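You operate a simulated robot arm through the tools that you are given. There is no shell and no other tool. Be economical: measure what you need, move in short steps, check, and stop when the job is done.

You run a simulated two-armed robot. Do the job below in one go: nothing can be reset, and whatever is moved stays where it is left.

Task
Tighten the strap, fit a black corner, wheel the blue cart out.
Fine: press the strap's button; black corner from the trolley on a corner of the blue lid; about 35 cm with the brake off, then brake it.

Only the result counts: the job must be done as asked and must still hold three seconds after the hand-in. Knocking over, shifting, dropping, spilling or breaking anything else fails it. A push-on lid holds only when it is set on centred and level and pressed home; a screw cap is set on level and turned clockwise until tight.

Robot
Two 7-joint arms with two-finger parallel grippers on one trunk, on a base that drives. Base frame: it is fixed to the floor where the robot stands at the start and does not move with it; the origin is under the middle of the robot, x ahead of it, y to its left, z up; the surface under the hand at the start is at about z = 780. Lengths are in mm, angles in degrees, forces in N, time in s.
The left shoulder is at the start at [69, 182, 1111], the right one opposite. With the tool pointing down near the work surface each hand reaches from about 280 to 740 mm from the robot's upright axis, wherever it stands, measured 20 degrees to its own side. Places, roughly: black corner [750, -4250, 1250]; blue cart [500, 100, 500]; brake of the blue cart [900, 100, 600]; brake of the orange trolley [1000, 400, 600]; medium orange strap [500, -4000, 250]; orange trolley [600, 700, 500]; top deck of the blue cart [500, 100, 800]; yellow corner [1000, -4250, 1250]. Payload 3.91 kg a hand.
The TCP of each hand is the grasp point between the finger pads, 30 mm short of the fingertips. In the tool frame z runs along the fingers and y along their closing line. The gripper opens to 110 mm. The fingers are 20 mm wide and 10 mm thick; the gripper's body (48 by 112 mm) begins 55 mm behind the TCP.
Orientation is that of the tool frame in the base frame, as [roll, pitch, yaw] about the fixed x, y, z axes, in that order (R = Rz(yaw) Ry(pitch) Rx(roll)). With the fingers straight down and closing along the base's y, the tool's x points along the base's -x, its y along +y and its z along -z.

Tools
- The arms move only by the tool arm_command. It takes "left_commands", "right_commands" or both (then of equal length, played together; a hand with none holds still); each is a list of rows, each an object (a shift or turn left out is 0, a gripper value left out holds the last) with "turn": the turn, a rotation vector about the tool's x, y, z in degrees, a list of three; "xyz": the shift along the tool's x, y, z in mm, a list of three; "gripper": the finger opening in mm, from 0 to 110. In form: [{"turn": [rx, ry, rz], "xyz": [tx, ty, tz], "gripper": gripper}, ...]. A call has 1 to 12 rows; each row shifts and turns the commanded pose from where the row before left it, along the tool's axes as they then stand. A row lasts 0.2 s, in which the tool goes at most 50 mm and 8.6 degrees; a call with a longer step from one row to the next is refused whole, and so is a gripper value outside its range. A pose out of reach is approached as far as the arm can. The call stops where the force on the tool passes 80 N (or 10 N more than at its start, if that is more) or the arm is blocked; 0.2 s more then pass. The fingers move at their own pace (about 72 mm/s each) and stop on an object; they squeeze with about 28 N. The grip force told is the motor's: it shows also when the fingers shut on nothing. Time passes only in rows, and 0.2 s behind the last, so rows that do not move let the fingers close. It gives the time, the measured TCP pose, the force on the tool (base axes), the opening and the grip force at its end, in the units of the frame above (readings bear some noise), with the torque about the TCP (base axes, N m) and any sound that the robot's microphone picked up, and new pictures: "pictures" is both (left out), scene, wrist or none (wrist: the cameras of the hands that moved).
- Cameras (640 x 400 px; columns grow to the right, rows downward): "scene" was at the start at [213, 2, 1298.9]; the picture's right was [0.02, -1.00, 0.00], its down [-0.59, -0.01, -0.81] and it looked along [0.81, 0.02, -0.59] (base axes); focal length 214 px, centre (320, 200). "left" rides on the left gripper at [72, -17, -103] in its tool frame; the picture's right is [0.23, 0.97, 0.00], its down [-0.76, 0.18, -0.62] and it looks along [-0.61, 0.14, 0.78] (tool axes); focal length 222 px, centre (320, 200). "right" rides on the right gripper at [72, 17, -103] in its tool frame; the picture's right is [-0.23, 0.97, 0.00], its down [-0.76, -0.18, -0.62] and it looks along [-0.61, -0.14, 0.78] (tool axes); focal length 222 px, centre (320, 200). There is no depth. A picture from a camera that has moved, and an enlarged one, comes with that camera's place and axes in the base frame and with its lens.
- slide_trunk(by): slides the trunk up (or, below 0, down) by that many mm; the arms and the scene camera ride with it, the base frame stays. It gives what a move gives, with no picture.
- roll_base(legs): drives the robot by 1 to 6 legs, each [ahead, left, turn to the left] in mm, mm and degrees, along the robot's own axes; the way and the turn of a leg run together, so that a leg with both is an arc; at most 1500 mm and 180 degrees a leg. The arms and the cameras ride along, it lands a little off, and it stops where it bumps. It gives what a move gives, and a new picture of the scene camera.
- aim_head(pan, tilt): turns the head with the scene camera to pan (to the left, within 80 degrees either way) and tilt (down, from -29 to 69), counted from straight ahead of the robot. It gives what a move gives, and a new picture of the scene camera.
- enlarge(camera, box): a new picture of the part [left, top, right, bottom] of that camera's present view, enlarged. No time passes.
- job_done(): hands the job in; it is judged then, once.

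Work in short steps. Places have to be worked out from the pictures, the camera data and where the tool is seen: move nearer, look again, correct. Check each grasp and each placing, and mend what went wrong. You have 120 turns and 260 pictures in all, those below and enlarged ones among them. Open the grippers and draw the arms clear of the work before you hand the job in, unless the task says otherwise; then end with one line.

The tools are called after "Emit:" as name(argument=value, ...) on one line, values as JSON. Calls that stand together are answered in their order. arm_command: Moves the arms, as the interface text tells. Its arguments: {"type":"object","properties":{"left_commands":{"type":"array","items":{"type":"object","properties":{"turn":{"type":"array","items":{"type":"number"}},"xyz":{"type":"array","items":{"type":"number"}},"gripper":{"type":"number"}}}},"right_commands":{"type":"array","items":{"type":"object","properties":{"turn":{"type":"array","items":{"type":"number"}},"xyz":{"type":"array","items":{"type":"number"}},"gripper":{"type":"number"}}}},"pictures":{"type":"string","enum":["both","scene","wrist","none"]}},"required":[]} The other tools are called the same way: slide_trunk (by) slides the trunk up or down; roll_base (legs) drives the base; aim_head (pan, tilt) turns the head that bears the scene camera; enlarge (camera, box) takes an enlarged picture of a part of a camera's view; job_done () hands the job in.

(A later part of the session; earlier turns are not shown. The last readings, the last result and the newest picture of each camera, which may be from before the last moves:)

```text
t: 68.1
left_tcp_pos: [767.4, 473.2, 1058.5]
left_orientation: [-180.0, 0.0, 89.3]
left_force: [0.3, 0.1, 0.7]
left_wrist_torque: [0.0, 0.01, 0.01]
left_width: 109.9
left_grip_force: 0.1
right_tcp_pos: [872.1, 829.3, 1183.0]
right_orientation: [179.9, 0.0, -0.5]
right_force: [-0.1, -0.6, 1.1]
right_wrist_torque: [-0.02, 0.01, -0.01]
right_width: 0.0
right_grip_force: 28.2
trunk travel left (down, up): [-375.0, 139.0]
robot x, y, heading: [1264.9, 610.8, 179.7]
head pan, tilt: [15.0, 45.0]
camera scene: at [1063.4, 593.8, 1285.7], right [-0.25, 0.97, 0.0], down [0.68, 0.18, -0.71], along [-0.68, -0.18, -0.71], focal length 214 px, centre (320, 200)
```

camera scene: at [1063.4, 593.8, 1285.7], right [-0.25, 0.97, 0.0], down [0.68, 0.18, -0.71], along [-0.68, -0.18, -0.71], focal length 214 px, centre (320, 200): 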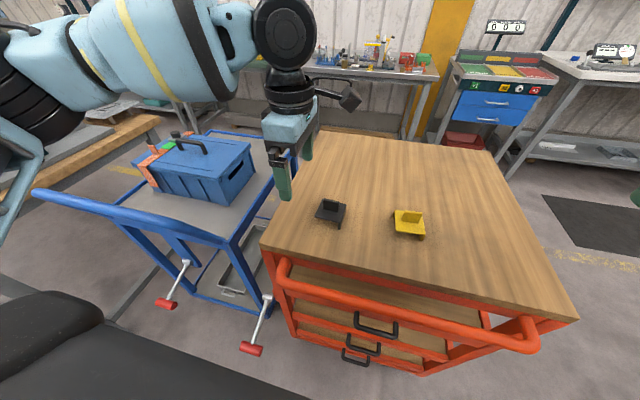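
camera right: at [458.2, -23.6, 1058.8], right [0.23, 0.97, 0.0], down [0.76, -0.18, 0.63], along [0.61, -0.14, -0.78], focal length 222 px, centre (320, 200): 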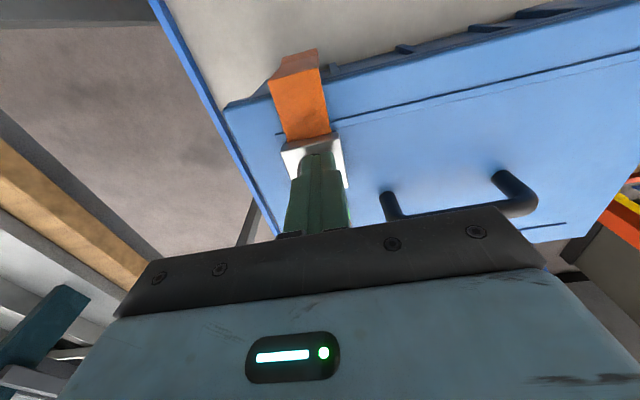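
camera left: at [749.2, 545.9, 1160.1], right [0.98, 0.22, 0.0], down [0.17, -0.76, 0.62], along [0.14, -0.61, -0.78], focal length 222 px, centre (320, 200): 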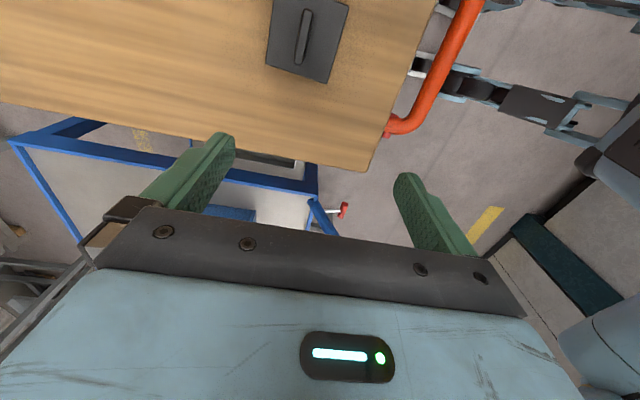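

The left arm is short of reach toward its inner side. I drive the base 150 mm to its right (+y), so the corner lies to the left arm's own side.

Emit:
roll_base(legs=[[0, -150, 0]])

Emit:
arm_command(left_commands=[{"xyz": [-1, -1, 0]}], pictures="wrist")

```text
t: 70.0
left_tcp_pos: [767.2, 620.7, 1057.6]
left_orientation: [179.9, 0.0, 89.5]
left_force: [0.1, 0.6, -0.6]
left_wrist_torque: [0.01, -0.01, 0.04]
left_width: 110.0
left_grip_force: 0.1
right_tcp_pos: [872.9, 976.5, 1182.9]
right_orientation: [179.9, 0.0, -0.4]
right_force: [-0.3, -0.4, 0.8]
right_wrist_torque: [-0.02, -0.01, 0.01]
right_width: 0.0
right_grip_force: 28.5
trunk travel left (down, up): [-375.0, 139.0]
robot x, y, heading: [1266.7, 760.9, 179.7]
head pan, tilt: [15.0, 45.0]
camera scene: at [1064.3, 742.1, 1285.7], right [-0.25, 0.97, 0.0], down [0.68, 0.18, -0.71], along [-0.68, -0.18, -0.71], focal length 214 px, centre (320, 200)
```

scene: 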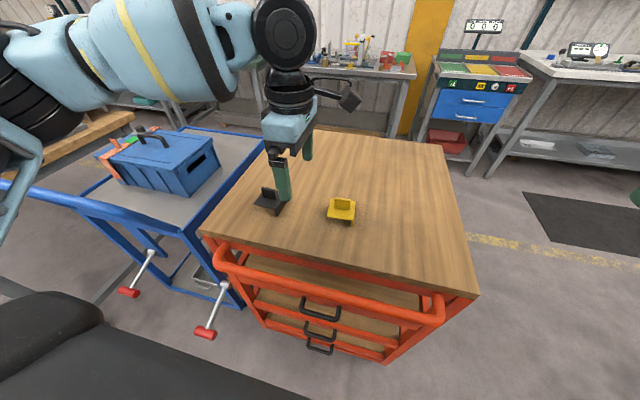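

```text
t: 70.4
left_tcp_pos: [767.7, 620.2, 1058.8]
left_orientation: [179.9, 0.0, 89.5]
left_force: [-0.5, -0.5, 0.6]
left_wrist_torque: [0.0, 0.0, 0.01]
left_width: 110.1
left_grip_force: 0.0
right_tcp_pos: [873.4, 976.8, 1183.6]
right_orientation: [179.9, -0.1, -0.4]
right_force: [-0.5, -0.6, -0.3]
right_wrist_torque: [0.03, 0.05, 0.02]
right_width: 0.1
right_grip_force: 28.3
trunk travel left (down, up): [-375.0, 139.0]
robot x, y, heading: [1263.1, 762.6, 179.7]
head pan, tilt: [15.0, 45.0]
camera left: at [750.3, 692.1, 1161.2], right [0.98, 0.22, 0.0], down [0.17, -0.76, 0.62], along [0.14, -0.61, -0.78], focal length 222 px, centre (320, 200)
```

left: 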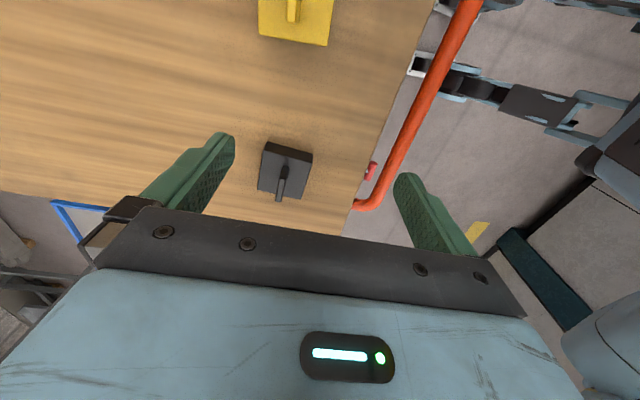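

The fin is at about [739,534] and looks aligned. I shift over it and lower to z≈985.

Emit:
arm_command(left_commands=[{"xyz": [-30, -10, 0], "gripper": 70}, {"xyz": [-30, -10, 0]}, {"xyz": [-26, -8.5, 10]}, {"xyz": [0, 0, 30]}, {"xyz": [0, 0, 30]}], pictures="both")

Emit:
enlarge(camera="scene", box=[220, 120, 360, 240])

```text
t: 71.6
left_tcp_pos: [737.5, 533.7, 986.4]
left_orientation: [180.0, 0.0, 89.6]
left_force: [1.1, 0.4, 0.8]
left_wrist_torque: [0.03, -0.05, -0.01]
left_width: 70.1
left_grip_force: 0.1
right_tcp_pos: [873.2, 976.2, 1183.4]
right_orientation: [179.9, 0.0, -0.5]
right_force: [0.3, -0.4, -0.5]
right_wrist_torque: [0.02, 0.0, -0.01]
right_width: 0.0
right_grip_force: 28.3
trunk travel left (down, up): [-375.0, 139.0]
robot x, y, heading: [1267.1, 758.9, 179.6]
head pan, tilt: [15.0, 45.0]
camera scene: at [1064.1, 741.7, 1285.6], right [-0.25, 0.97, 0.0], down [0.68, 0.18, -0.71], along [-0.68, -0.18, -0.71], focal length 214 px, centre (320, 200)
camera left: at [721.4, 605.9, 1090.1], right [0.98, 0.22, 0.0], down [0.17, -0.76, 0.62], along [0.14, -0.61, -0.78], focal length 222 px, centre (320, 200)
```

scene: 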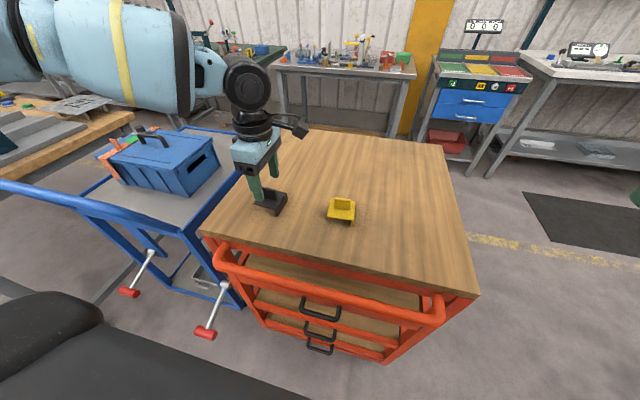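
left: 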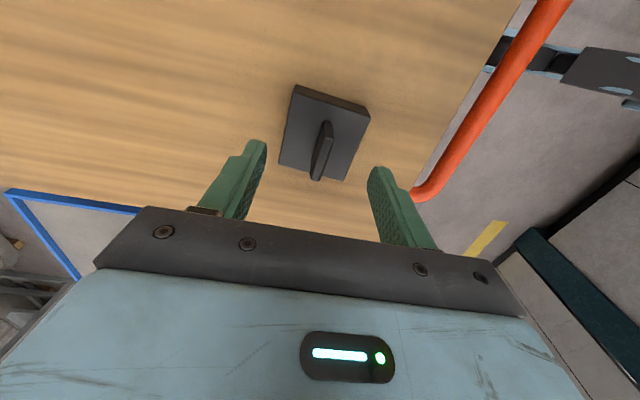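

```text
3.33 times, centred on (290, 180) of scene
camera zoom: at [1064.1, 741.7, 1285.6], right [-0.25, 0.97, 0.0], down [0.68, 0.18, -0.71], along [-0.68, -0.18, -0.71], focal length 715 px, centre (420, 267)
```

zoom: 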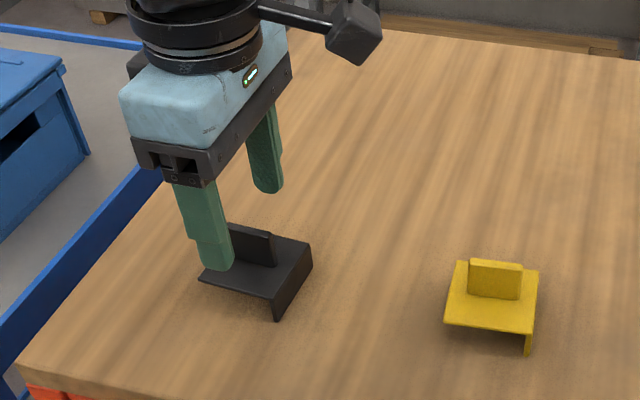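

The fin is well centred between the fingers. I narrow the opening to 36 so they stay within the plate, and descend to z≈957.

Emit:
arm_command(left_commands=[{"gripper": 36}, {"xyz": [0, -1, 10]}, {"xyz": [0, 0, 10]}, {"xyz": [0, 0, 5]}, {"xyz": [0, 0, 4]}], pictures="both")

Emit:
enlarge(camera="scene", box=[240, 150, 310, 230])

```text
t: 72.8
left_tcp_pos: [736.0, 534.2, 959.1]
left_orientation: [179.9, 0.0, 89.3]
left_force: [0.3, -0.2, -0.4]
left_wrist_torque: [0.03, 0.01, 0.0]
left_width: 35.7
left_grip_force: 0.0
right_tcp_pos: [873.0, 977.1, 1182.9]
right_orientation: [179.9, -0.1, -0.4]
right_force: [0.6, -0.2, -0.9]
right_wrist_torque: [0.02, 0.02, 0.0]
right_width: 0.0
right_grip_force: 27.7
trunk travel left (down, up): [-375.0, 139.0]
robot x, y, heading: [1263.8, 759.2, 179.9]
head pan, tilt: [15.0, 45.0]
camera scene: at [1064.2, 741.9, 1285.7], right [-0.25, 0.97, 0.0], down [0.68, 0.18, -0.71], along [-0.68, -0.18, -0.71], focal length 214 px, centre (320, 200)
camera left: at [718.4, 606.5, 1061.6], right [0.98, 0.22, 0.0], down [0.17, -0.76, 0.62], along [0.14, -0.61, -0.78], focal length 222 px, centre (320, 200)
```

scene: 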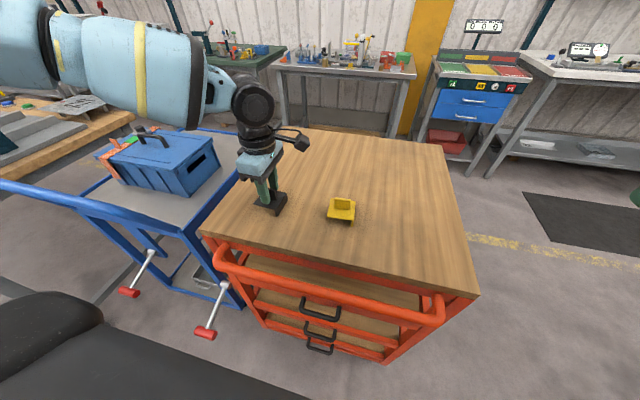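
left: 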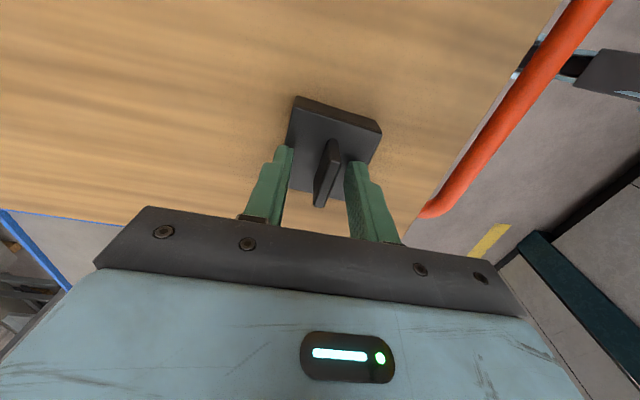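

```text
5.00 times, centred on (275, 190) of scene
camera zoom: at [1064.2, 741.9, 1285.7], right [-0.25, 0.97, 0.0], down [0.68, 0.18, -0.71], along [-0.68, -0.18, -0.71], focal length 1072 px, centre (545, 250)
```

zoom: 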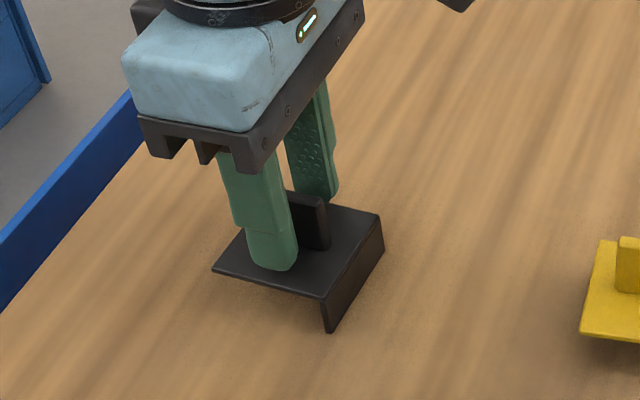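

Nearly on. I shift by 5 mm in y and 2 mm in x, go down a little while watching the force, then close.

Emit:
arm_command(left_commands=[{"xyz": [5, 2.5, 2]}, {"xyz": [0, 0, 2]}, {"xyz": [0, 0, 2]}, {}], pictures="wrist")

Emit:
enlarge(camera="scene", box=[240, 150, 310, 230])

```text
t: 73.8
left_tcp_pos: [738.0, 541.2, 955.1]
left_orientation: [-179.5, -0.1, 89.5]
left_force: [-3.2, -4.4, 26.0]
left_wrist_torque: [-0.11, -0.09, 0.03]
left_width: 35.9
left_grip_force: 0.1
right_tcp_pos: [874.8, 975.5, 1185.1]
right_orientation: [179.8, 0.1, -0.4]
right_force: [-0.5, -0.1, -0.2]
right_wrist_torque: [0.0, 0.05, 0.01]
right_width: 0.0
right_grip_force: 27.6
trunk travel left (down, up): [-375.0, 139.0]
robot x, y, heading: [1266.5, 760.4, 179.8]
head pan, tilt: [15.0, 45.0]
camera left: at [722.5, 612.7, 1058.2], right [0.98, 0.22, -0.01], down [0.18, -0.76, 0.62], along [0.13, -0.61, -0.78], focal length 222 px, centre (320, 200)
```

left: 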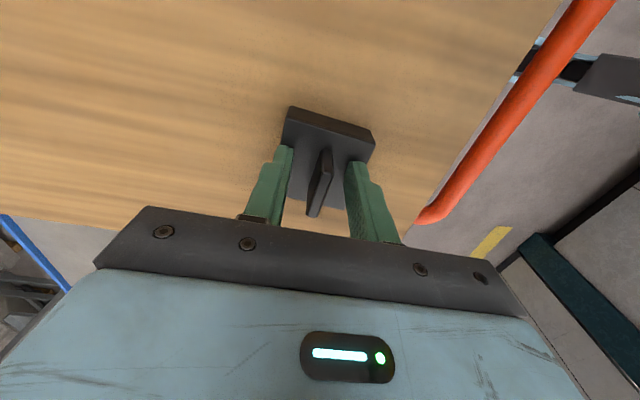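

```text
5.00 times, centred on (275, 190) of scene
camera zoom: at [1065.9, 742.0, 1286.2], right [-0.25, 0.97, 0.0], down [0.68, 0.18, -0.71], along [-0.68, -0.18, -0.71], focal length 1072 px, centre (545, 250)
```

zoom: 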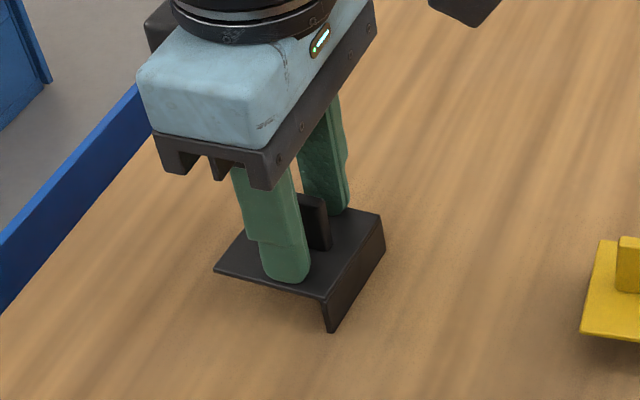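

The tips touch the plate (26 N), so the plate top is at z≈926. I raise 4 mm and close on the fin.

Emit:
arm_command(left_commands=[{"xyz": [0, 0, -5]}, {"gripper": 0}, {}, {}, {}], pictures="wrist")

Emit:
enlarge(camera="scene", box=[240, 150, 310, 230])

```text
t: 75.0
left_tcp_pos: [739.1, 539.6, 956.2]
left_orientation: [180.0, 0.0, 89.5]
left_force: [0.2, 0.3, 0.1]
left_wrist_torque: [0.0, -0.06, 0.0]
left_width: 7.2
left_grip_force: 28.2
right_tcp_pos: [873.4, 976.9, 1182.6]
right_orientation: [179.9, 0.0, -0.4]
right_force: [-0.3, 0.9, 0.2]
right_wrist_torque: [0.0, 0.01, -0.03]
right_width: 0.3
right_grip_force: 28.3
trunk travel left (down, up): [-375.0, 139.0]
robot x, y, heading: [1265.4, 762.7, 179.6]
head pan, tilt: [15.0, 45.0]
camera left: at [722.0, 612.6, 1058.5], right [0.98, 0.22, 0.0], down [0.17, -0.76, 0.62], along [0.14, -0.61, -0.78], focal length 222 px, centre (320, 200)
```

left: 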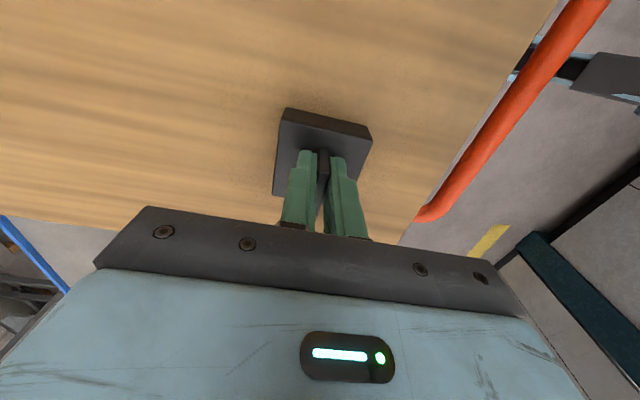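

```text
5.00 times, centred on (275, 190) of scene
camera zoom: at [1064.2, 741.9, 1285.6], right [-0.25, 0.97, 0.0], down [0.68, 0.18, -0.71], along [-0.68, -0.18, -0.71], focal length 1072 px, centre (545, 250)
```

zoom: 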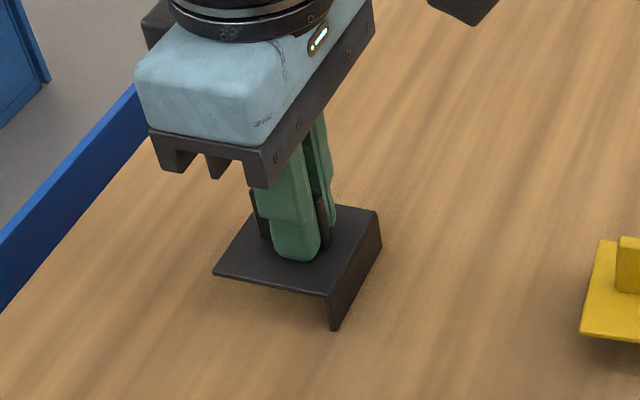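

The fin is held (7.2 mm wide). I lift it and turn the hand back by 90°, so the flanges will face +x and +y for the far-left lid corner.

Emit:
arm_command(left_commands=[{"xyz": [0, 0, -10]}, {"xyz": [0, 0, -40]}, {"xyz": [0, 0, -40]}, {"xyz": [0, 0, -10], "turn": [0, 0, 8]}, {"turn": [0, 0, 8]}, {"turn": [0, 0, 8]}, {"turn": [0, 0, 8]}, {"turn": [0, 0, 8]}, {"turn": [0, 0, 8]}, {"turn": [0, 0, 8]}, {"turn": [0, 0, 8]}, {"turn": [0, 0, 8]}], pictures="none")

Emit:
arm_command(left_commands=[{"turn": [0, 0, 8]}, {"turn": [0, 0, 8]}, {"turn": [0, 0, 2]}], pictures="both")

```text
t: 77.6
left_tcp_pos: [738.4, 539.6, 1057.4]
left_orientation: [179.9, 0.0, 17.2]
left_force: [0.3, -0.8, -0.7]
left_wrist_torque: [-0.05, 0.01, 0.03]
left_width: 0.2
left_grip_force: 28.3
right_tcp_pos: [874.2, 977.5, 1183.9]
right_orientation: [179.9, -0.1, -0.4]
right_force: [1.0, -0.2, 0.2]
right_wrist_torque: [0.03, 0.03, 0.02]
right_width: 0.0
right_grip_force: 28.3
trunk travel left (down, up): [-375.0, 139.0]
robot x, y, heading: [1265.6, 758.7, 179.6]
head pan, tilt: [15.0, 45.0]
```

```text
t: 78.4
left_tcp_pos: [738.1, 537.9, 1056.9]
left_orientation: [-180.0, 0.0, -0.5]
left_force: [-0.4, 0.0, -0.1]
left_wrist_torque: [-0.03, 0.01, 0.02]
left_width: 0.0
left_grip_force: 28.3
right_tcp_pos: [872.6, 976.7, 1183.1]
right_orientation: [179.9, 0.0, -0.5]
right_force: [0.2, 0.4, -0.6]
right_wrist_torque: [-0.03, -0.01, 0.0]
right_width: 0.0
right_grip_force: 27.7
trunk travel left (down, up): [-375.0, 139.0]
robot x, y, heading: [1264.4, 764.3, 179.8]
head pan, tilt: [15.0, 45.0]
camera scene: at [1064.3, 741.9, 1285.7], right [-0.25, 0.97, 0.0], down [0.68, 0.18, -0.71], along [-0.68, -0.18, -0.71], focal length 214 px, centre (320, 200)
camera left: at [810.9, 554.4, 1160.2], right [0.22, -0.98, 0.0], down [-0.76, -0.17, 0.62], along [-0.61, -0.13, -0.78], focal length 222 px, centre (320, 200)
```

scene: 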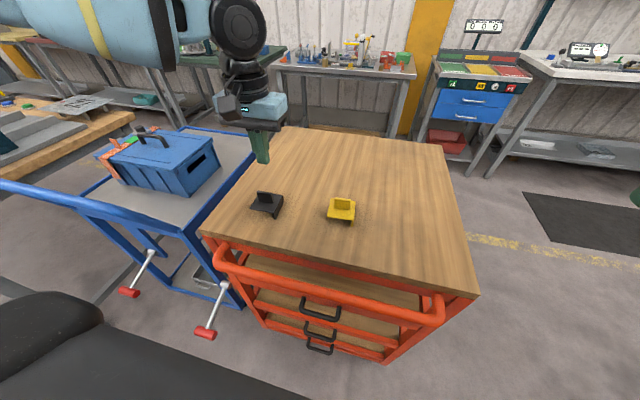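
left: 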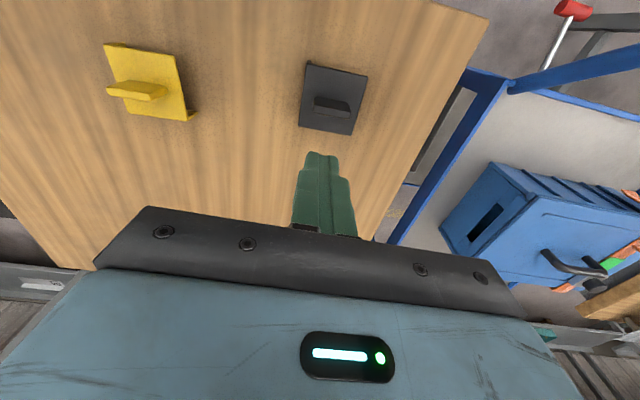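

The corner slipped out early in the lift and sits at about [751,531], still upright. I turn back to +90° to regrip it deeper and lift gently.

Emit:
arm_command(left_commands=[{"turn": [0, 0, -8.2], "gripper": 40}, {"turn": [0, 0, -8.2]}, {"turn": [0, 0, -8.2]}, {"turn": [0, 0, -8.2]}, {"turn": [0, 0, -8.2]}, {"turn": [0, 0, -8.2]}, {"turn": [0, 0, -8.2]}, {"turn": [0, 0, -8.2]}, {"turn": [0, 0, -8.2]}, {"turn": [0, 0, -8.2]}, {"turn": [0, 0, -8.2]}, {"xyz": [0, 10, 40]}], pictures="both")

Emit:
enlarge(camera="scene", box=[230, 150, 310, 230])

Emit:
enlarge(camera="left", box=[240, 60, 420, 240])

```text
t: 81.0
left_tcp_pos: [748.8, 540.3, 1018.3]
left_orientation: [-180.0, 0.1, 89.9]
left_force: [-0.6, -1.2, -0.5]
left_wrist_torque: [0.0, 0.01, 0.01]
left_width: 40.2
left_grip_force: 0.0
right_tcp_pos: [872.4, 976.4, 1181.9]
right_orientation: [180.0, 0.0, -0.3]
right_force: [-0.7, -0.1, -0.5]
right_wrist_torque: [0.01, -0.03, 0.05]
right_width: 0.0
right_grip_force: 27.6
trunk travel left (down, up): [-375.0, 139.0]
robot x, y, heading: [1264.1, 764.2, 180.0]
head pan, tilt: [15.0, 45.0]
camera scene: at [1064.0, 741.7, 1285.6], right [-0.25, 0.97, 0.0], down [0.68, 0.18, -0.71], along [-0.68, -0.18, -0.71], focal length 214 px, centre (320, 200)
camera left: at [731.9, 611.9, 1120.9], right [0.97, 0.22, 0.0], down [0.17, -0.76, 0.62], along [0.14, -0.61, -0.78], focal length 222 px, centre (320, 200)
```

scene: 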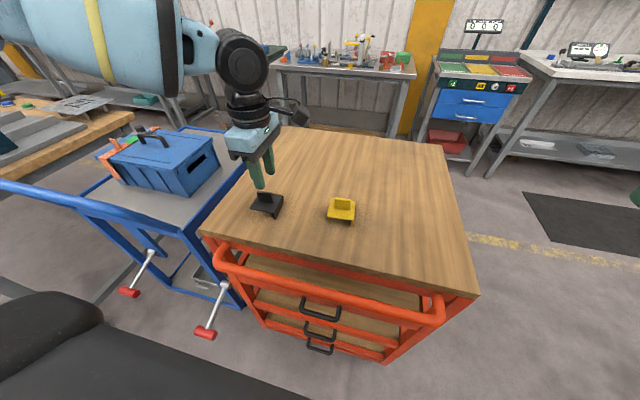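
left: 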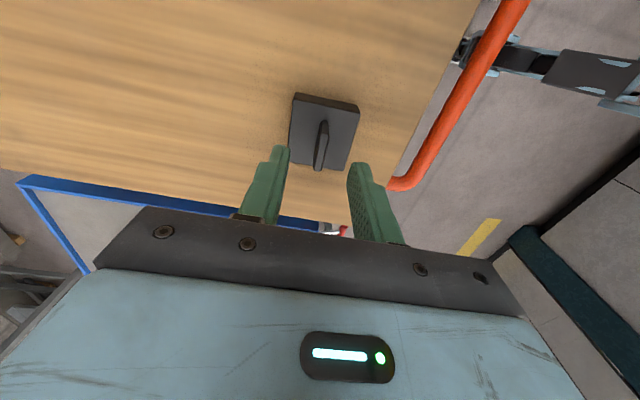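

```text
5.00 times, centred on (270, 190) of scene
camera zoom: at [1064.0, 741.7, 1285.6], right [-0.25, 0.97, 0.0], down [0.68, 0.18, -0.71], along [-0.68, -0.18, -0.71], focal length 1072 px, centre (570, 250)
```

zoom: 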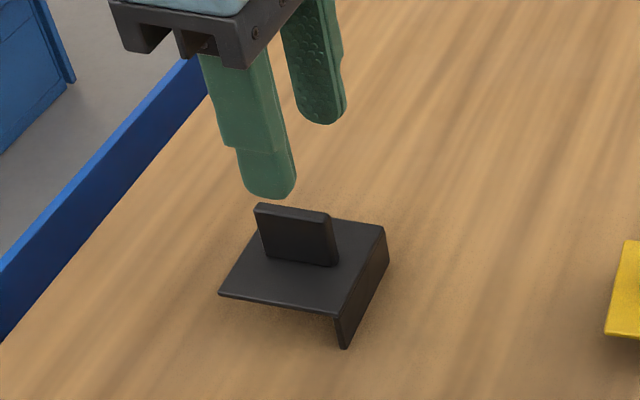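

```text
2.22 times, centred on (330, 150) of left
camera zoom: at [731.9, 611.9, 1120.9], right [0.97, 0.22, 0.0], down [0.17, -0.76, 0.62], along [0.14, -0.61, -0.78], focal length 494 px, centre (298, 311)
```

zoom: 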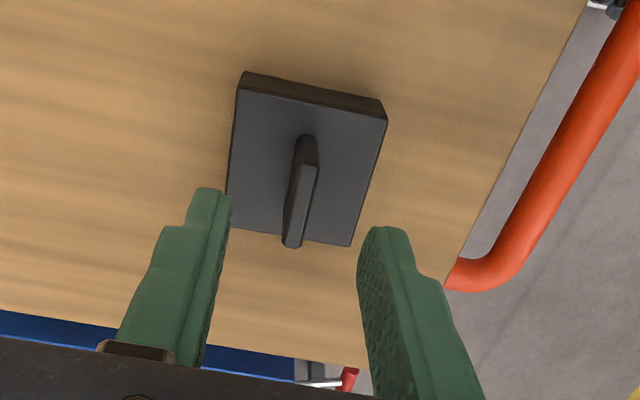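

The fin centre is about [752,530], so my previous grip was some 8 mm off towards +y. I recentre and descend to contact.

Emit:
arm_command(left_commands=[{"xyz": [-10, 3, 20], "gripper": 32}, {"xyz": [0, 0, 25]}, {"xyz": [0, 0, 12]}, {"xyz": [0, 0, 3]}, {"xyz": [0, 0, 2]}, {"xyz": [0, 0, 1.5]}], pictures="wrist")

Emit:
enlarge(camera="scene", box=[230, 150, 310, 230])

```text
t: 82.4
left_tcp_pos: [752.3, 531.2, 955.7]
left_orientation: [-179.7, 0.1, 89.7]
left_force: [0.4, -2.7, 8.7]
left_wrist_torque: [-0.06, -0.03, 0.03]
left_width: 31.9
left_grip_force: 0.1
right_tcp_pos: [874.1, 976.6, 1183.3]
right_orientation: [179.9, 0.0, -0.4]
right_force: [0.4, 0.5, -0.2]
right_wrist_torque: [0.03, 0.02, -0.04]
right_width: 0.0
right_grip_force: 27.9
trunk travel left (down, up): [-375.0, 139.0]
robot x, y, heading: [1263.1, 763.4, 179.8]
head pan, tilt: [15.0, 45.0]
camera left: at [735.3, 602.7, 1058.4], right [0.97, 0.22, 0.0], down [0.18, -0.76, 0.62], along [0.14, -0.61, -0.78], focal length 222 px, centre (320, 200)
```

left: 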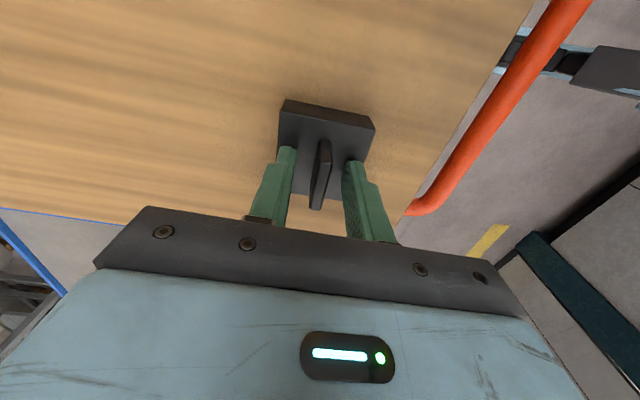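

```text
5.00 times, centred on (270, 190) of scene
camera zoom: at [1065.1, 741.8, 1285.9], right [-0.25, 0.97, 0.0], down [0.68, 0.18, -0.71], along [-0.68, -0.18, -0.71], focal length 1072 px, centre (570, 250)
```

zoom: 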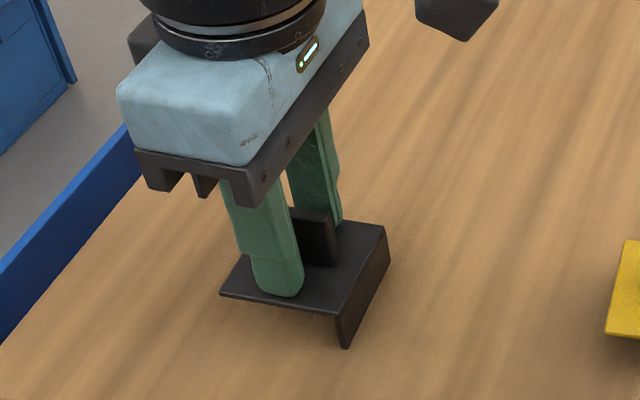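

Touching the plate (about 9 N) and centred, so I close here and lift very gently, a few mm.

Emit:
arm_command(left_commands=[{"gripper": 0}, {}, {}, {}, {"xyz": [0, 0, -1]}, {"xyz": [0, 0, -1]}, {"xyz": [0, 0, -2]}, {"xyz": [0, 0, -3]}, {"xyz": [0, 0, -3]}, {"xyz": [0, 0, -4]}], pictures="wrist")

Emit:
enlarge(camera="scene", box=[230, 150, 310, 230])

```text
t: 84.6
left_tcp_pos: [751.2, 529.3, 969.3]
left_orientation: [-179.9, 0.0, 89.7]
left_force: [0.2, 0.4, 0.2]
left_wrist_torque: [0.0, -0.01, -0.01]
left_width: 6.9
left_grip_force: 28.6
right_tcp_pos: [872.9, 976.9, 1183.2]
right_orientation: [179.9, 0.0, -0.4]
right_force: [0.2, -0.9, -0.4]
right_wrist_torque: [-0.01, 0.0, -0.04]
right_width: 0.0
right_grip_force: 27.6
trunk travel left (down, up): [-375.0, 139.0]
robot x, y, heading: [1266.7, 759.7, 179.4]
head pan, tilt: [15.0, 45.0]
camera left: at [734.2, 601.6, 1071.1], right [0.97, 0.22, 0.0], down [0.17, -0.76, 0.62], along [0.14, -0.61, -0.78], focal length 222 px, centre (320, 200)
```

left: 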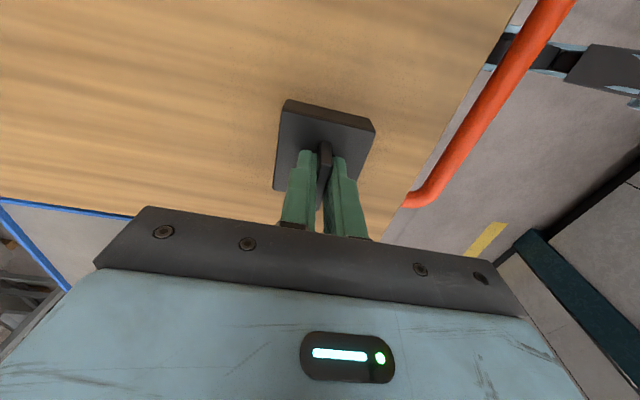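

```text
5.00 times, centred on (270, 190) of scene
camera zoom: at [1064.3, 741.9, 1285.7], right [-0.25, 0.97, 0.0], down [0.68, 0.18, -0.71], along [-0.68, -0.18, -0.71], focal length 1072 px, centre (570, 250)
```

zoom: 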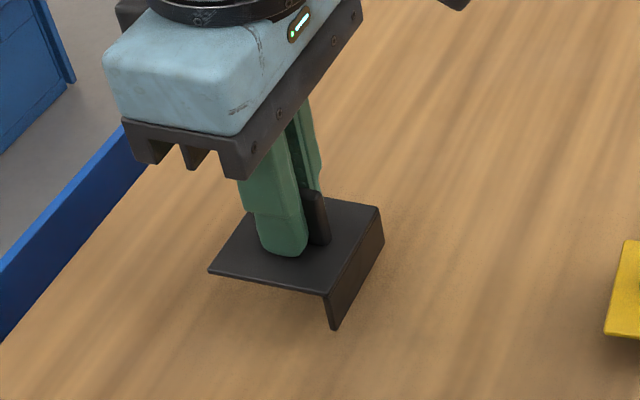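

It's lifted and level. I go on up at a gentle pace.

Emit:
arm_command(left_commands=[{"xyz": [0, 0, -6]}, {"xyz": [0, 0, -8]}, {"xyz": [0, 0, -10]}, {"xyz": [0, 0, -10]}, {"xyz": [0, 0, -10]}, {"xyz": [0, 0, -10]}, {"xyz": [0, 0, -10]}, {"xyz": [0, 0, -8]}, {"xyz": [0, 0, -6]}, {"xyz": [0, 0, -4]}], pictures="wrist")

```text
t: 86.8
left_tcp_pos: [753.1, 529.5, 1049.9]
left_orientation: [180.0, 0.0, 89.7]
left_force: [-0.9, 0.1, -0.7]
left_wrist_torque: [-0.01, 0.01, -0.01]
left_width: 7.1
left_grip_force: 27.7
right_tcp_pos: [873.0, 975.9, 1182.9]
right_orientation: [179.9, 0.0, -0.4]
right_force: [0.4, 0.0, 0.2]
right_wrist_torque: [-0.01, 0.01, -0.01]
right_width: 0.0
right_grip_force: 27.8
trunk travel left (down, up): [-375.0, 139.0]
robot x, y, heading: [1266.5, 760.6, 179.8]
head pan, tilt: [15.0, 45.0]
camera left: at [735.1, 602.1, 1152.6], right [0.98, 0.22, 0.0], down [0.17, -0.76, 0.62], along [0.14, -0.61, -0.78], focal length 222 px, centre (320, 200)
```

left: 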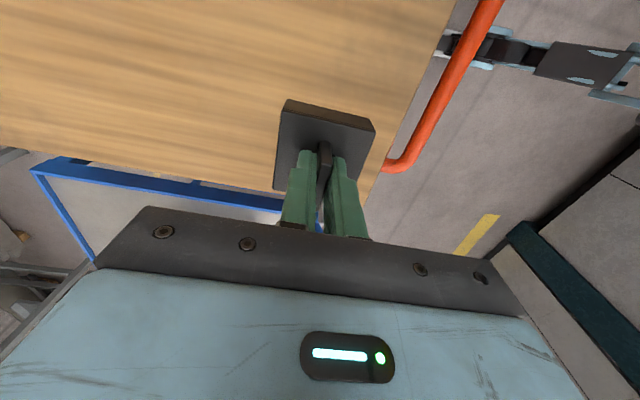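

Held well. I turn the hand back by 90° in gentle steps.

Emit:
arm_command(left_commands=[{"turn": [0, 0, 2]}, {"turn": [0, 0, 3]}, {"turn": [0, 0, 4]}, {"turn": [0, 0, 4]}, {"turn": [0, 0, 4]}, {"turn": [0, 0, 4]}, {"turn": [0, 0, 4]}, {"turn": [0, 0, 4]}, {"turn": [0, 0, 4]}, {"turn": [0, 0, 4]}, {"turn": [0, 0, 4]}, {"turn": [0, 0, 4]}], pictures="none")

Emit:
arm_command(left_commands=[{"turn": [0, 0, 4]}, {"turn": [0, 0, 4]}, {"turn": [0, 0, 4]}, {"turn": [0, 0, 4]}, {"turn": [0, 0, 4]}, {"turn": [0, 0, 4]}, {"turn": [0, 0, 4]}, {"turn": [0, 0, 4]}, {"turn": [0, 0, 4]}, {"turn": [0, 0, 4]}, {"turn": [0, 0, 3]}, {"turn": [0, 0, 2]}], pictures="both")

```text
t: 89.4
left_tcp_pos: [751.6, 529.7, 1050.5]
left_orientation: [180.0, -0.1, 44.6]
left_force: [-0.1, 0.2, 0.4]
left_wrist_torque: [0.04, -0.04, -0.01]
left_width: 7.1
left_grip_force: 28.3
right_tcp_pos: [873.3, 976.3, 1182.3]
right_orientation: [179.9, -0.1, -0.4]
right_force: [-0.3, 0.1, 0.3]
right_wrist_torque: [-0.02, 0.02, -0.03]
right_width: 0.3
right_grip_force: 27.8
trunk travel left (down, up): [-375.0, 139.0]
robot x, y, heading: [1270.4, 760.2, 179.7]
head pan, tilt: [15.0, 45.0]
```

```text
t: 92.0
left_tcp_pos: [750.9, 529.9, 1049.9]
left_orientation: [180.0, 0.0, -0.4]
left_force: [-0.6, 0.2, 0.0]
left_wrist_torque: [0.0, -0.05, -0.01]
left_width: 7.2
left_grip_force: 28.0
right_tcp_pos: [872.1, 976.4, 1182.8]
right_orientation: [179.9, 0.0, -0.4]
right_force: [0.0, -0.1, 0.7]
right_wrist_torque: [0.03, 0.01, 0.0]
right_width: 0.0
right_grip_force: 27.7
trunk travel left (down, up): [-375.0, 139.0]
robot x, y, heading: [1263.8, 766.8, 179.6]
head pan, tilt: [15.0, 45.0]
camera scene: at [1064.3, 741.9, 1285.7], right [-0.25, 0.97, 0.0], down [0.68, 0.18, -0.71], along [-0.68, -0.18, -0.71], focal length 214 px, centre (320, 200)
camera left: at [823.6, 545.8, 1153.0], right [0.22, -0.98, 0.0], down [-0.76, -0.17, 0.62], along [-0.61, -0.14, -0.78], focal length 222 px, centre (320, 200)
```

scene: 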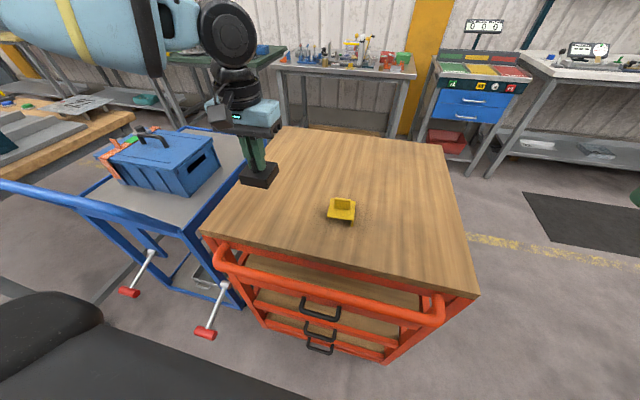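
left: 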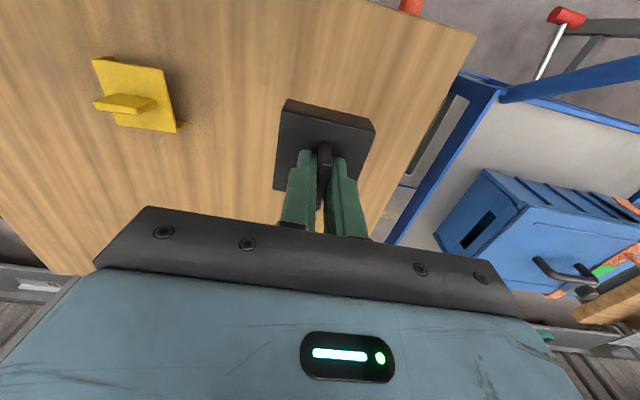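

The corner is held with the right orientation. Before driving in front of the levers I want to see how far my own base sticks out, so I turn the free right hand's camera to look along the robot's front.

Emit:
arm_command(right_commands=[{"turn": [0, 0, -8.2]}, {"turn": [0, 0, -8.2]}, {"turn": [0, 0, -8.2]}, {"turn": [0, 0, -8.2]}, {"turn": [0, 0, -8.2]}, {"turn": [0, 0, -8.2]}, {"turn": [0, 0, -8.2]}, {"turn": [0, 0, -8.2]}, {"turn": [0, 0, -8.2]}, {"turn": [0, 0, -8.2]}, {"turn": [0, 0, -8.2]}], pictures="wrist")

```text
t: 94.4
left_tcp_pos: [751.6, 529.7, 1049.6]
left_orientation: [180.0, 0.1, -0.3]
left_force: [-0.1, -0.5, -0.1]
left_wrist_torque: [-0.01, -0.02, 0.0]
left_width: 7.0
left_grip_force: 27.9
right_tcp_pos: [939.3, 920.5, 1155.2]
right_orientation: [-180.0, 0.1, 89.8]
right_force: [0.6, 0.1, -0.6]
right_wrist_torque: [0.04, -0.01, -0.02]
right_width: 0.0
right_grip_force: 28.0
right hand out of reach, approached as far as the arm can: row 9, 10, 11
trunk travel left (down, up): [-375.0, 139.0]
robot x, y, heading: [1264.7, 759.4, 179.6]
head pan, tilt: [15.0, 45.0]
camera right: at [956.6, 994.5, 1259.7], right [0.97, -0.23, 0.0], down [-0.18, -0.76, 0.62], along [-0.14, -0.61, -0.78], focal length 222 px, centre (320, 200)
```

right: 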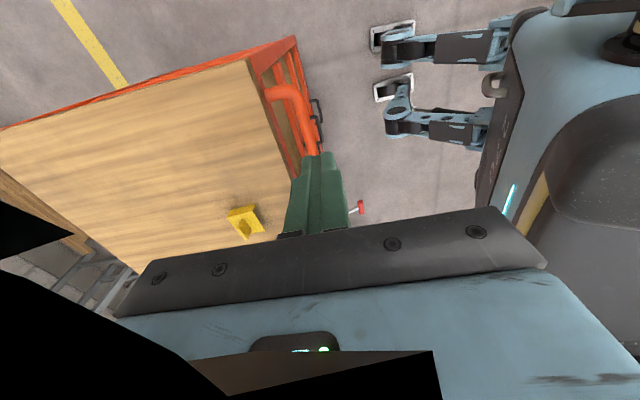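

The base has only short low legs (to about x=1183) and a slim trunk, so nothing will meet the levers (knob near x≈990). I turn the right hand back and then drive 340 mm left with the corner held.

Emit:
arm_command(right_commands=[{"turn": [0, 0, 8.2]}, {"turn": [0, 0, 8.2]}, {"turn": [0, 0, 8.2]}, {"turn": [0, 0, 8.2]}, {"turn": [0, 0, 8.2]}, {"turn": [0, 0, 8.2]}, {"turn": [0, 0, 8.2]}, {"turn": [0, 0, 8.2]}, {"turn": [0, 0, 8.2]}, {"turn": [0, 0, 8.2]}, {"turn": [0, 0, 8.2]}], pictures="none")

Emit:
roll_base(legs=[[0, 170, 0], [0, 170, 0]])

Emit:
enlarge(camera="left", box=[0, 0, 640, 400])

```text
t: 96.8
left_tcp_pos: [752.4, 529.2, 1051.2]
left_orientation: [-180.0, 0.0, -0.3]
left_force: [-0.4, -0.6, -0.3]
left_wrist_torque: [0.02, -0.03, -0.02]
left_width: 7.0
left_grip_force: 28.0
right_tcp_pos: [940.2, 924.5, 1156.3]
right_orientation: [179.9, 0.0, -0.6]
right_force: [-0.2, 1.1, 0.3]
right_wrist_torque: [-0.02, -0.05, -0.02]
right_width: 0.1
right_grip_force: 27.9
trunk travel left (down, up): [-375.0, 139.0]
robot x, y, heading: [1266.8, 763.5, 179.6]
head pan, tilt: [15.0, 45.0]
```

```text
t: 100.7
left_tcp_pos: [753.4, 185.1, 1050.4]
left_orientation: [180.0, -0.1, 0.1]
left_force: [-0.3, 0.1, -0.3]
left_wrist_torque: [0.0, 0.0, 0.01]
left_width: 7.2
left_grip_force: 27.7
right_tcp_pos: [937.7, 579.2, 1156.6]
right_orientation: [179.9, 0.0, 0.0]
right_force: [-0.6, 0.3, -0.2]
right_wrist_torque: [0.02, 0.02, 0.0]
right_width: 0.0
right_grip_force: 28.0
trunk travel left (down, up): [-375.0, 139.0]
robot x, y, heading: [1265.6, 421.8, -180.1]
head pan, tilt: [15.0, 45.0]
camera scene: at [1063.7, 399.2, 1285.7], right [-0.26, 0.97, 0.0], down [0.68, 0.18, -0.71], along [-0.68, -0.18, -0.71], focal length 214 px, centre (320, 200)
```

scene: 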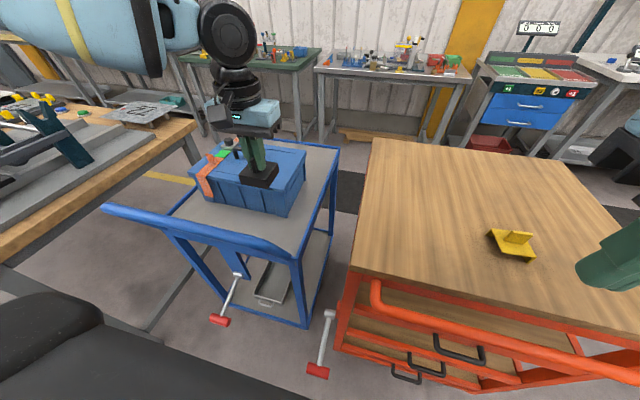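

```text
1.00 times, centred on (320, 200) of left (not enlarged: the box is as wide or as high as the picture)
camera zoom: at [824.4, 201.6, 1153.1], right [0.23, -0.97, 0.0], down [-0.76, -0.18, 0.62], along [-0.61, -0.14, -0.78], focal length 222 px, centre (320, 200)
```

zoom: 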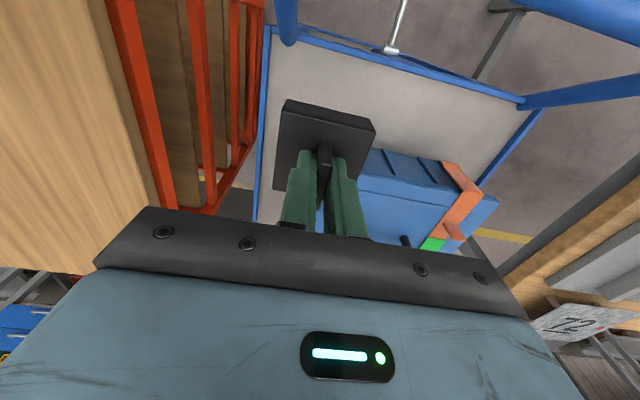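

I enlarge the scene around the lid to locate its corner exactly.

Emit:
enlarge(camera="scene", box=[180, 130, 320, 220])

Emit:
aim_head(pan=50, tilt=40)

Emit:
enlarge(camera="scene", box=[380, 80, 560, 220])

```text
4.44 times, centred on (250, 175) of scene
camera zoom: at [1063.7, 399.2, 1285.7], right [-0.26, 0.97, 0.0], down [0.68, 0.18, -0.71], along [-0.68, -0.18, -0.71], focal length 953 px, centre (631, 311)
```

zoom: 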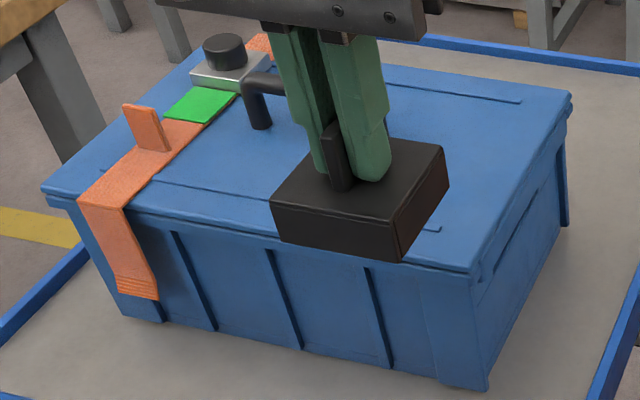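

```text
t: 101.7
left_tcp_pos: [752.5, 185.2, 1049.6]
left_orientation: [180.0, 0.0, 0.1]
left_force: [-0.6, -0.6, -0.5]
left_wrist_torque: [0.02, 0.03, -0.02]
left_width: 7.1
left_grip_force: 27.8
right_tcp_pos: [939.5, 580.1, 1157.2]
right_orientation: [179.9, 0.0, -0.1]
right_force: [0.0, 0.0, 0.5]
right_wrist_torque: [0.0, -0.02, 0.02]
right_width: 0.0
right_grip_force: 28.3
trunk travel left (down, up): [-375.0, 139.0]
robot x, y, heading: [1263.7, 422.4, -180.0]
head pan, tilt: [50.0, 40.0]
camera scene: at [1087.6, 355.3, 1292.9], right [-0.77, 0.64, 0.0], down [0.41, 0.49, -0.77], along [-0.49, -0.59, -0.64], focal length 214 px, centre (320, 200)
```

scene: 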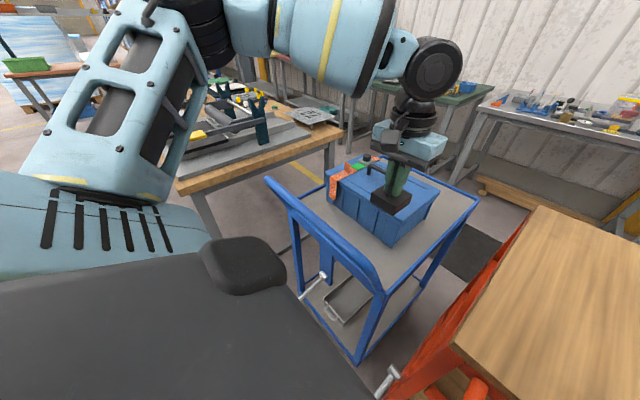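

```text
2.86 times, centred on (470, 150) of scene
camera zoom: at [1087.6, 355.3, 1292.9], right [-0.77, 0.64, 0.0], down [0.41, 0.49, -0.77], along [-0.49, -0.59, -0.64], focal length 613 px, centre (-109, 343)
```

zoom: 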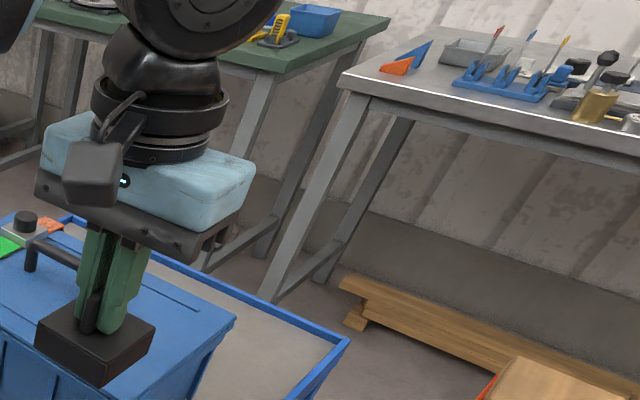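

The lid's (+x,+y) corner is at about [690,203,903], and the guard's outer faces are about 29 mm from the TCP. There is room ahead, so I drive 78 mm forward to bring the guard over the corner, still high.

Emit:
roll_base(legs=[[78, 0, 0]])

Emit:
aim_head(pan=15, tilt=45)

Emit:
enlarge(camera="scene", box=[170, 130, 310, 230])

Emit:
enlarge(camera="left", box=[200, 60, 440, 220])

```text
t: 102.8
left_tcp_pos: [673.0, 184.9, 1050.2]
left_orientation: [180.0, 0.0, -0.1]
left_force: [-0.2, 0.3, -0.1]
left_wrist_torque: [0.02, -0.03, 0.01]
left_width: 7.1
left_grip_force: 28.2
right_tcp_pos: [858.9, 581.2, 1155.8]
right_orientation: [179.8, -0.1, -0.2]
right_force: [-0.5, 0.2, 0.5]
right_wrist_torque: [-0.04, -0.04, 0.01]
right_width: 0.1
right_grip_force: 28.2
trunk travel left (down, up): [-375.0, 139.0]
robot x, y, heading: [1186.8, 417.9, -180.2]
head pan, tilt: [50.0, 40.0]
camera scene: at [1008.7, 355.5, 1292.9], right [-0.77, 0.64, 0.0], down [0.41, 0.49, -0.77], along [-0.49, -0.59, -0.64], focal length 214 px, centre (320, 200)
```

scene: 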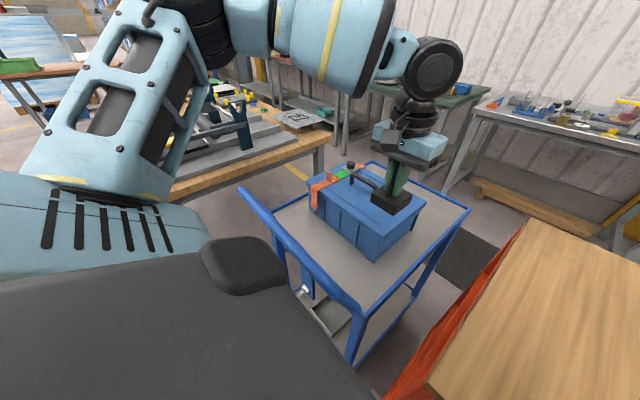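

```text
t: 103.8
left_tcp_pos: [673.8, 185.2, 1051.3]
left_orientation: [-179.9, 0.0, 0.1]
left_force: [0.2, 0.5, -0.6]
left_wrist_torque: [-0.01, 0.04, 0.0]
left_width: 7.1
left_grip_force: 28.4
right_tcp_pos: [860.5, 582.2, 1155.9]
right_orientation: [-180.0, -0.1, 0.2]
right_force: [3.1, 41.1, 0.3]
right_wrist_torque: [-4.81, 0.32, 3.84]
right_width: 0.1
right_grip_force: 27.4
trunk travel left (down, up): [-375.0, 139.0]
robot x, y, heading: [1188.6, 420.4, -179.9]
head pan, tilt: [15.0, 45.0]
camera scene: at [986.6, 393.1, 1287.0], right [-0.34, 0.94, 0.0], down [0.66, 0.23, -0.72], along [-0.68, -0.24, -0.7], focal length 214 px, centre (320, 200)
```

scene: 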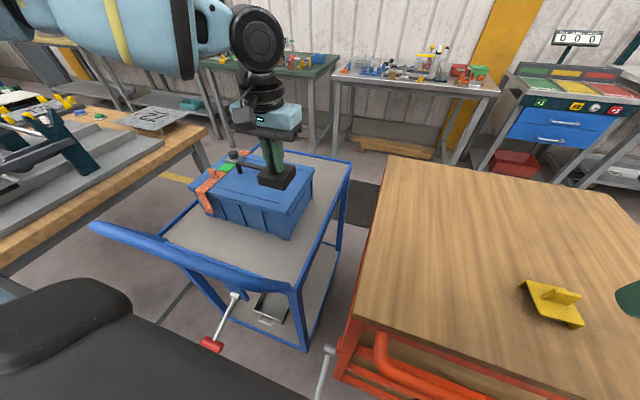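

```text
4.00 times, centred on (240, 180) of scene
camera zoom: at [986.6, 393.1, 1287.0], right [-0.34, 0.94, 0.0], down [0.66, 0.23, -0.72], along [-0.68, -0.24, -0.7], focal length 858 px, centre (640, 280)
```

zoom: 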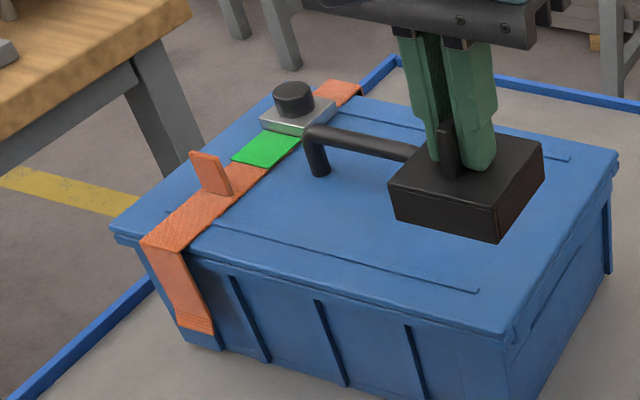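

```text
2.50 times, centred on (320, 140) of left
camera zoom: at [745.8, 202.4, 1153.1], right [0.23, -0.97, 0.0], down [-0.76, -0.18, 0.62], along [-0.61, -0.14, -0.78], focal length 555 px, centre (320, 350)
```

zoom: 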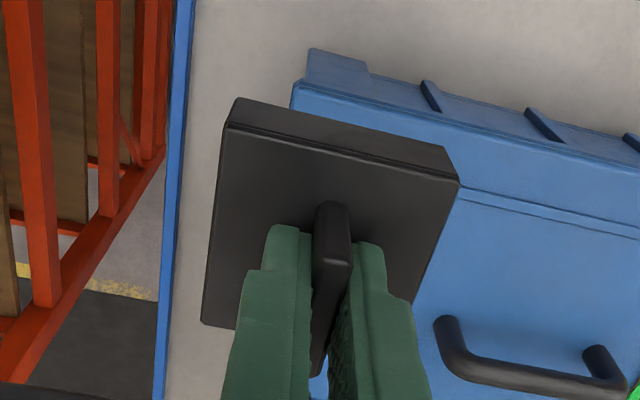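

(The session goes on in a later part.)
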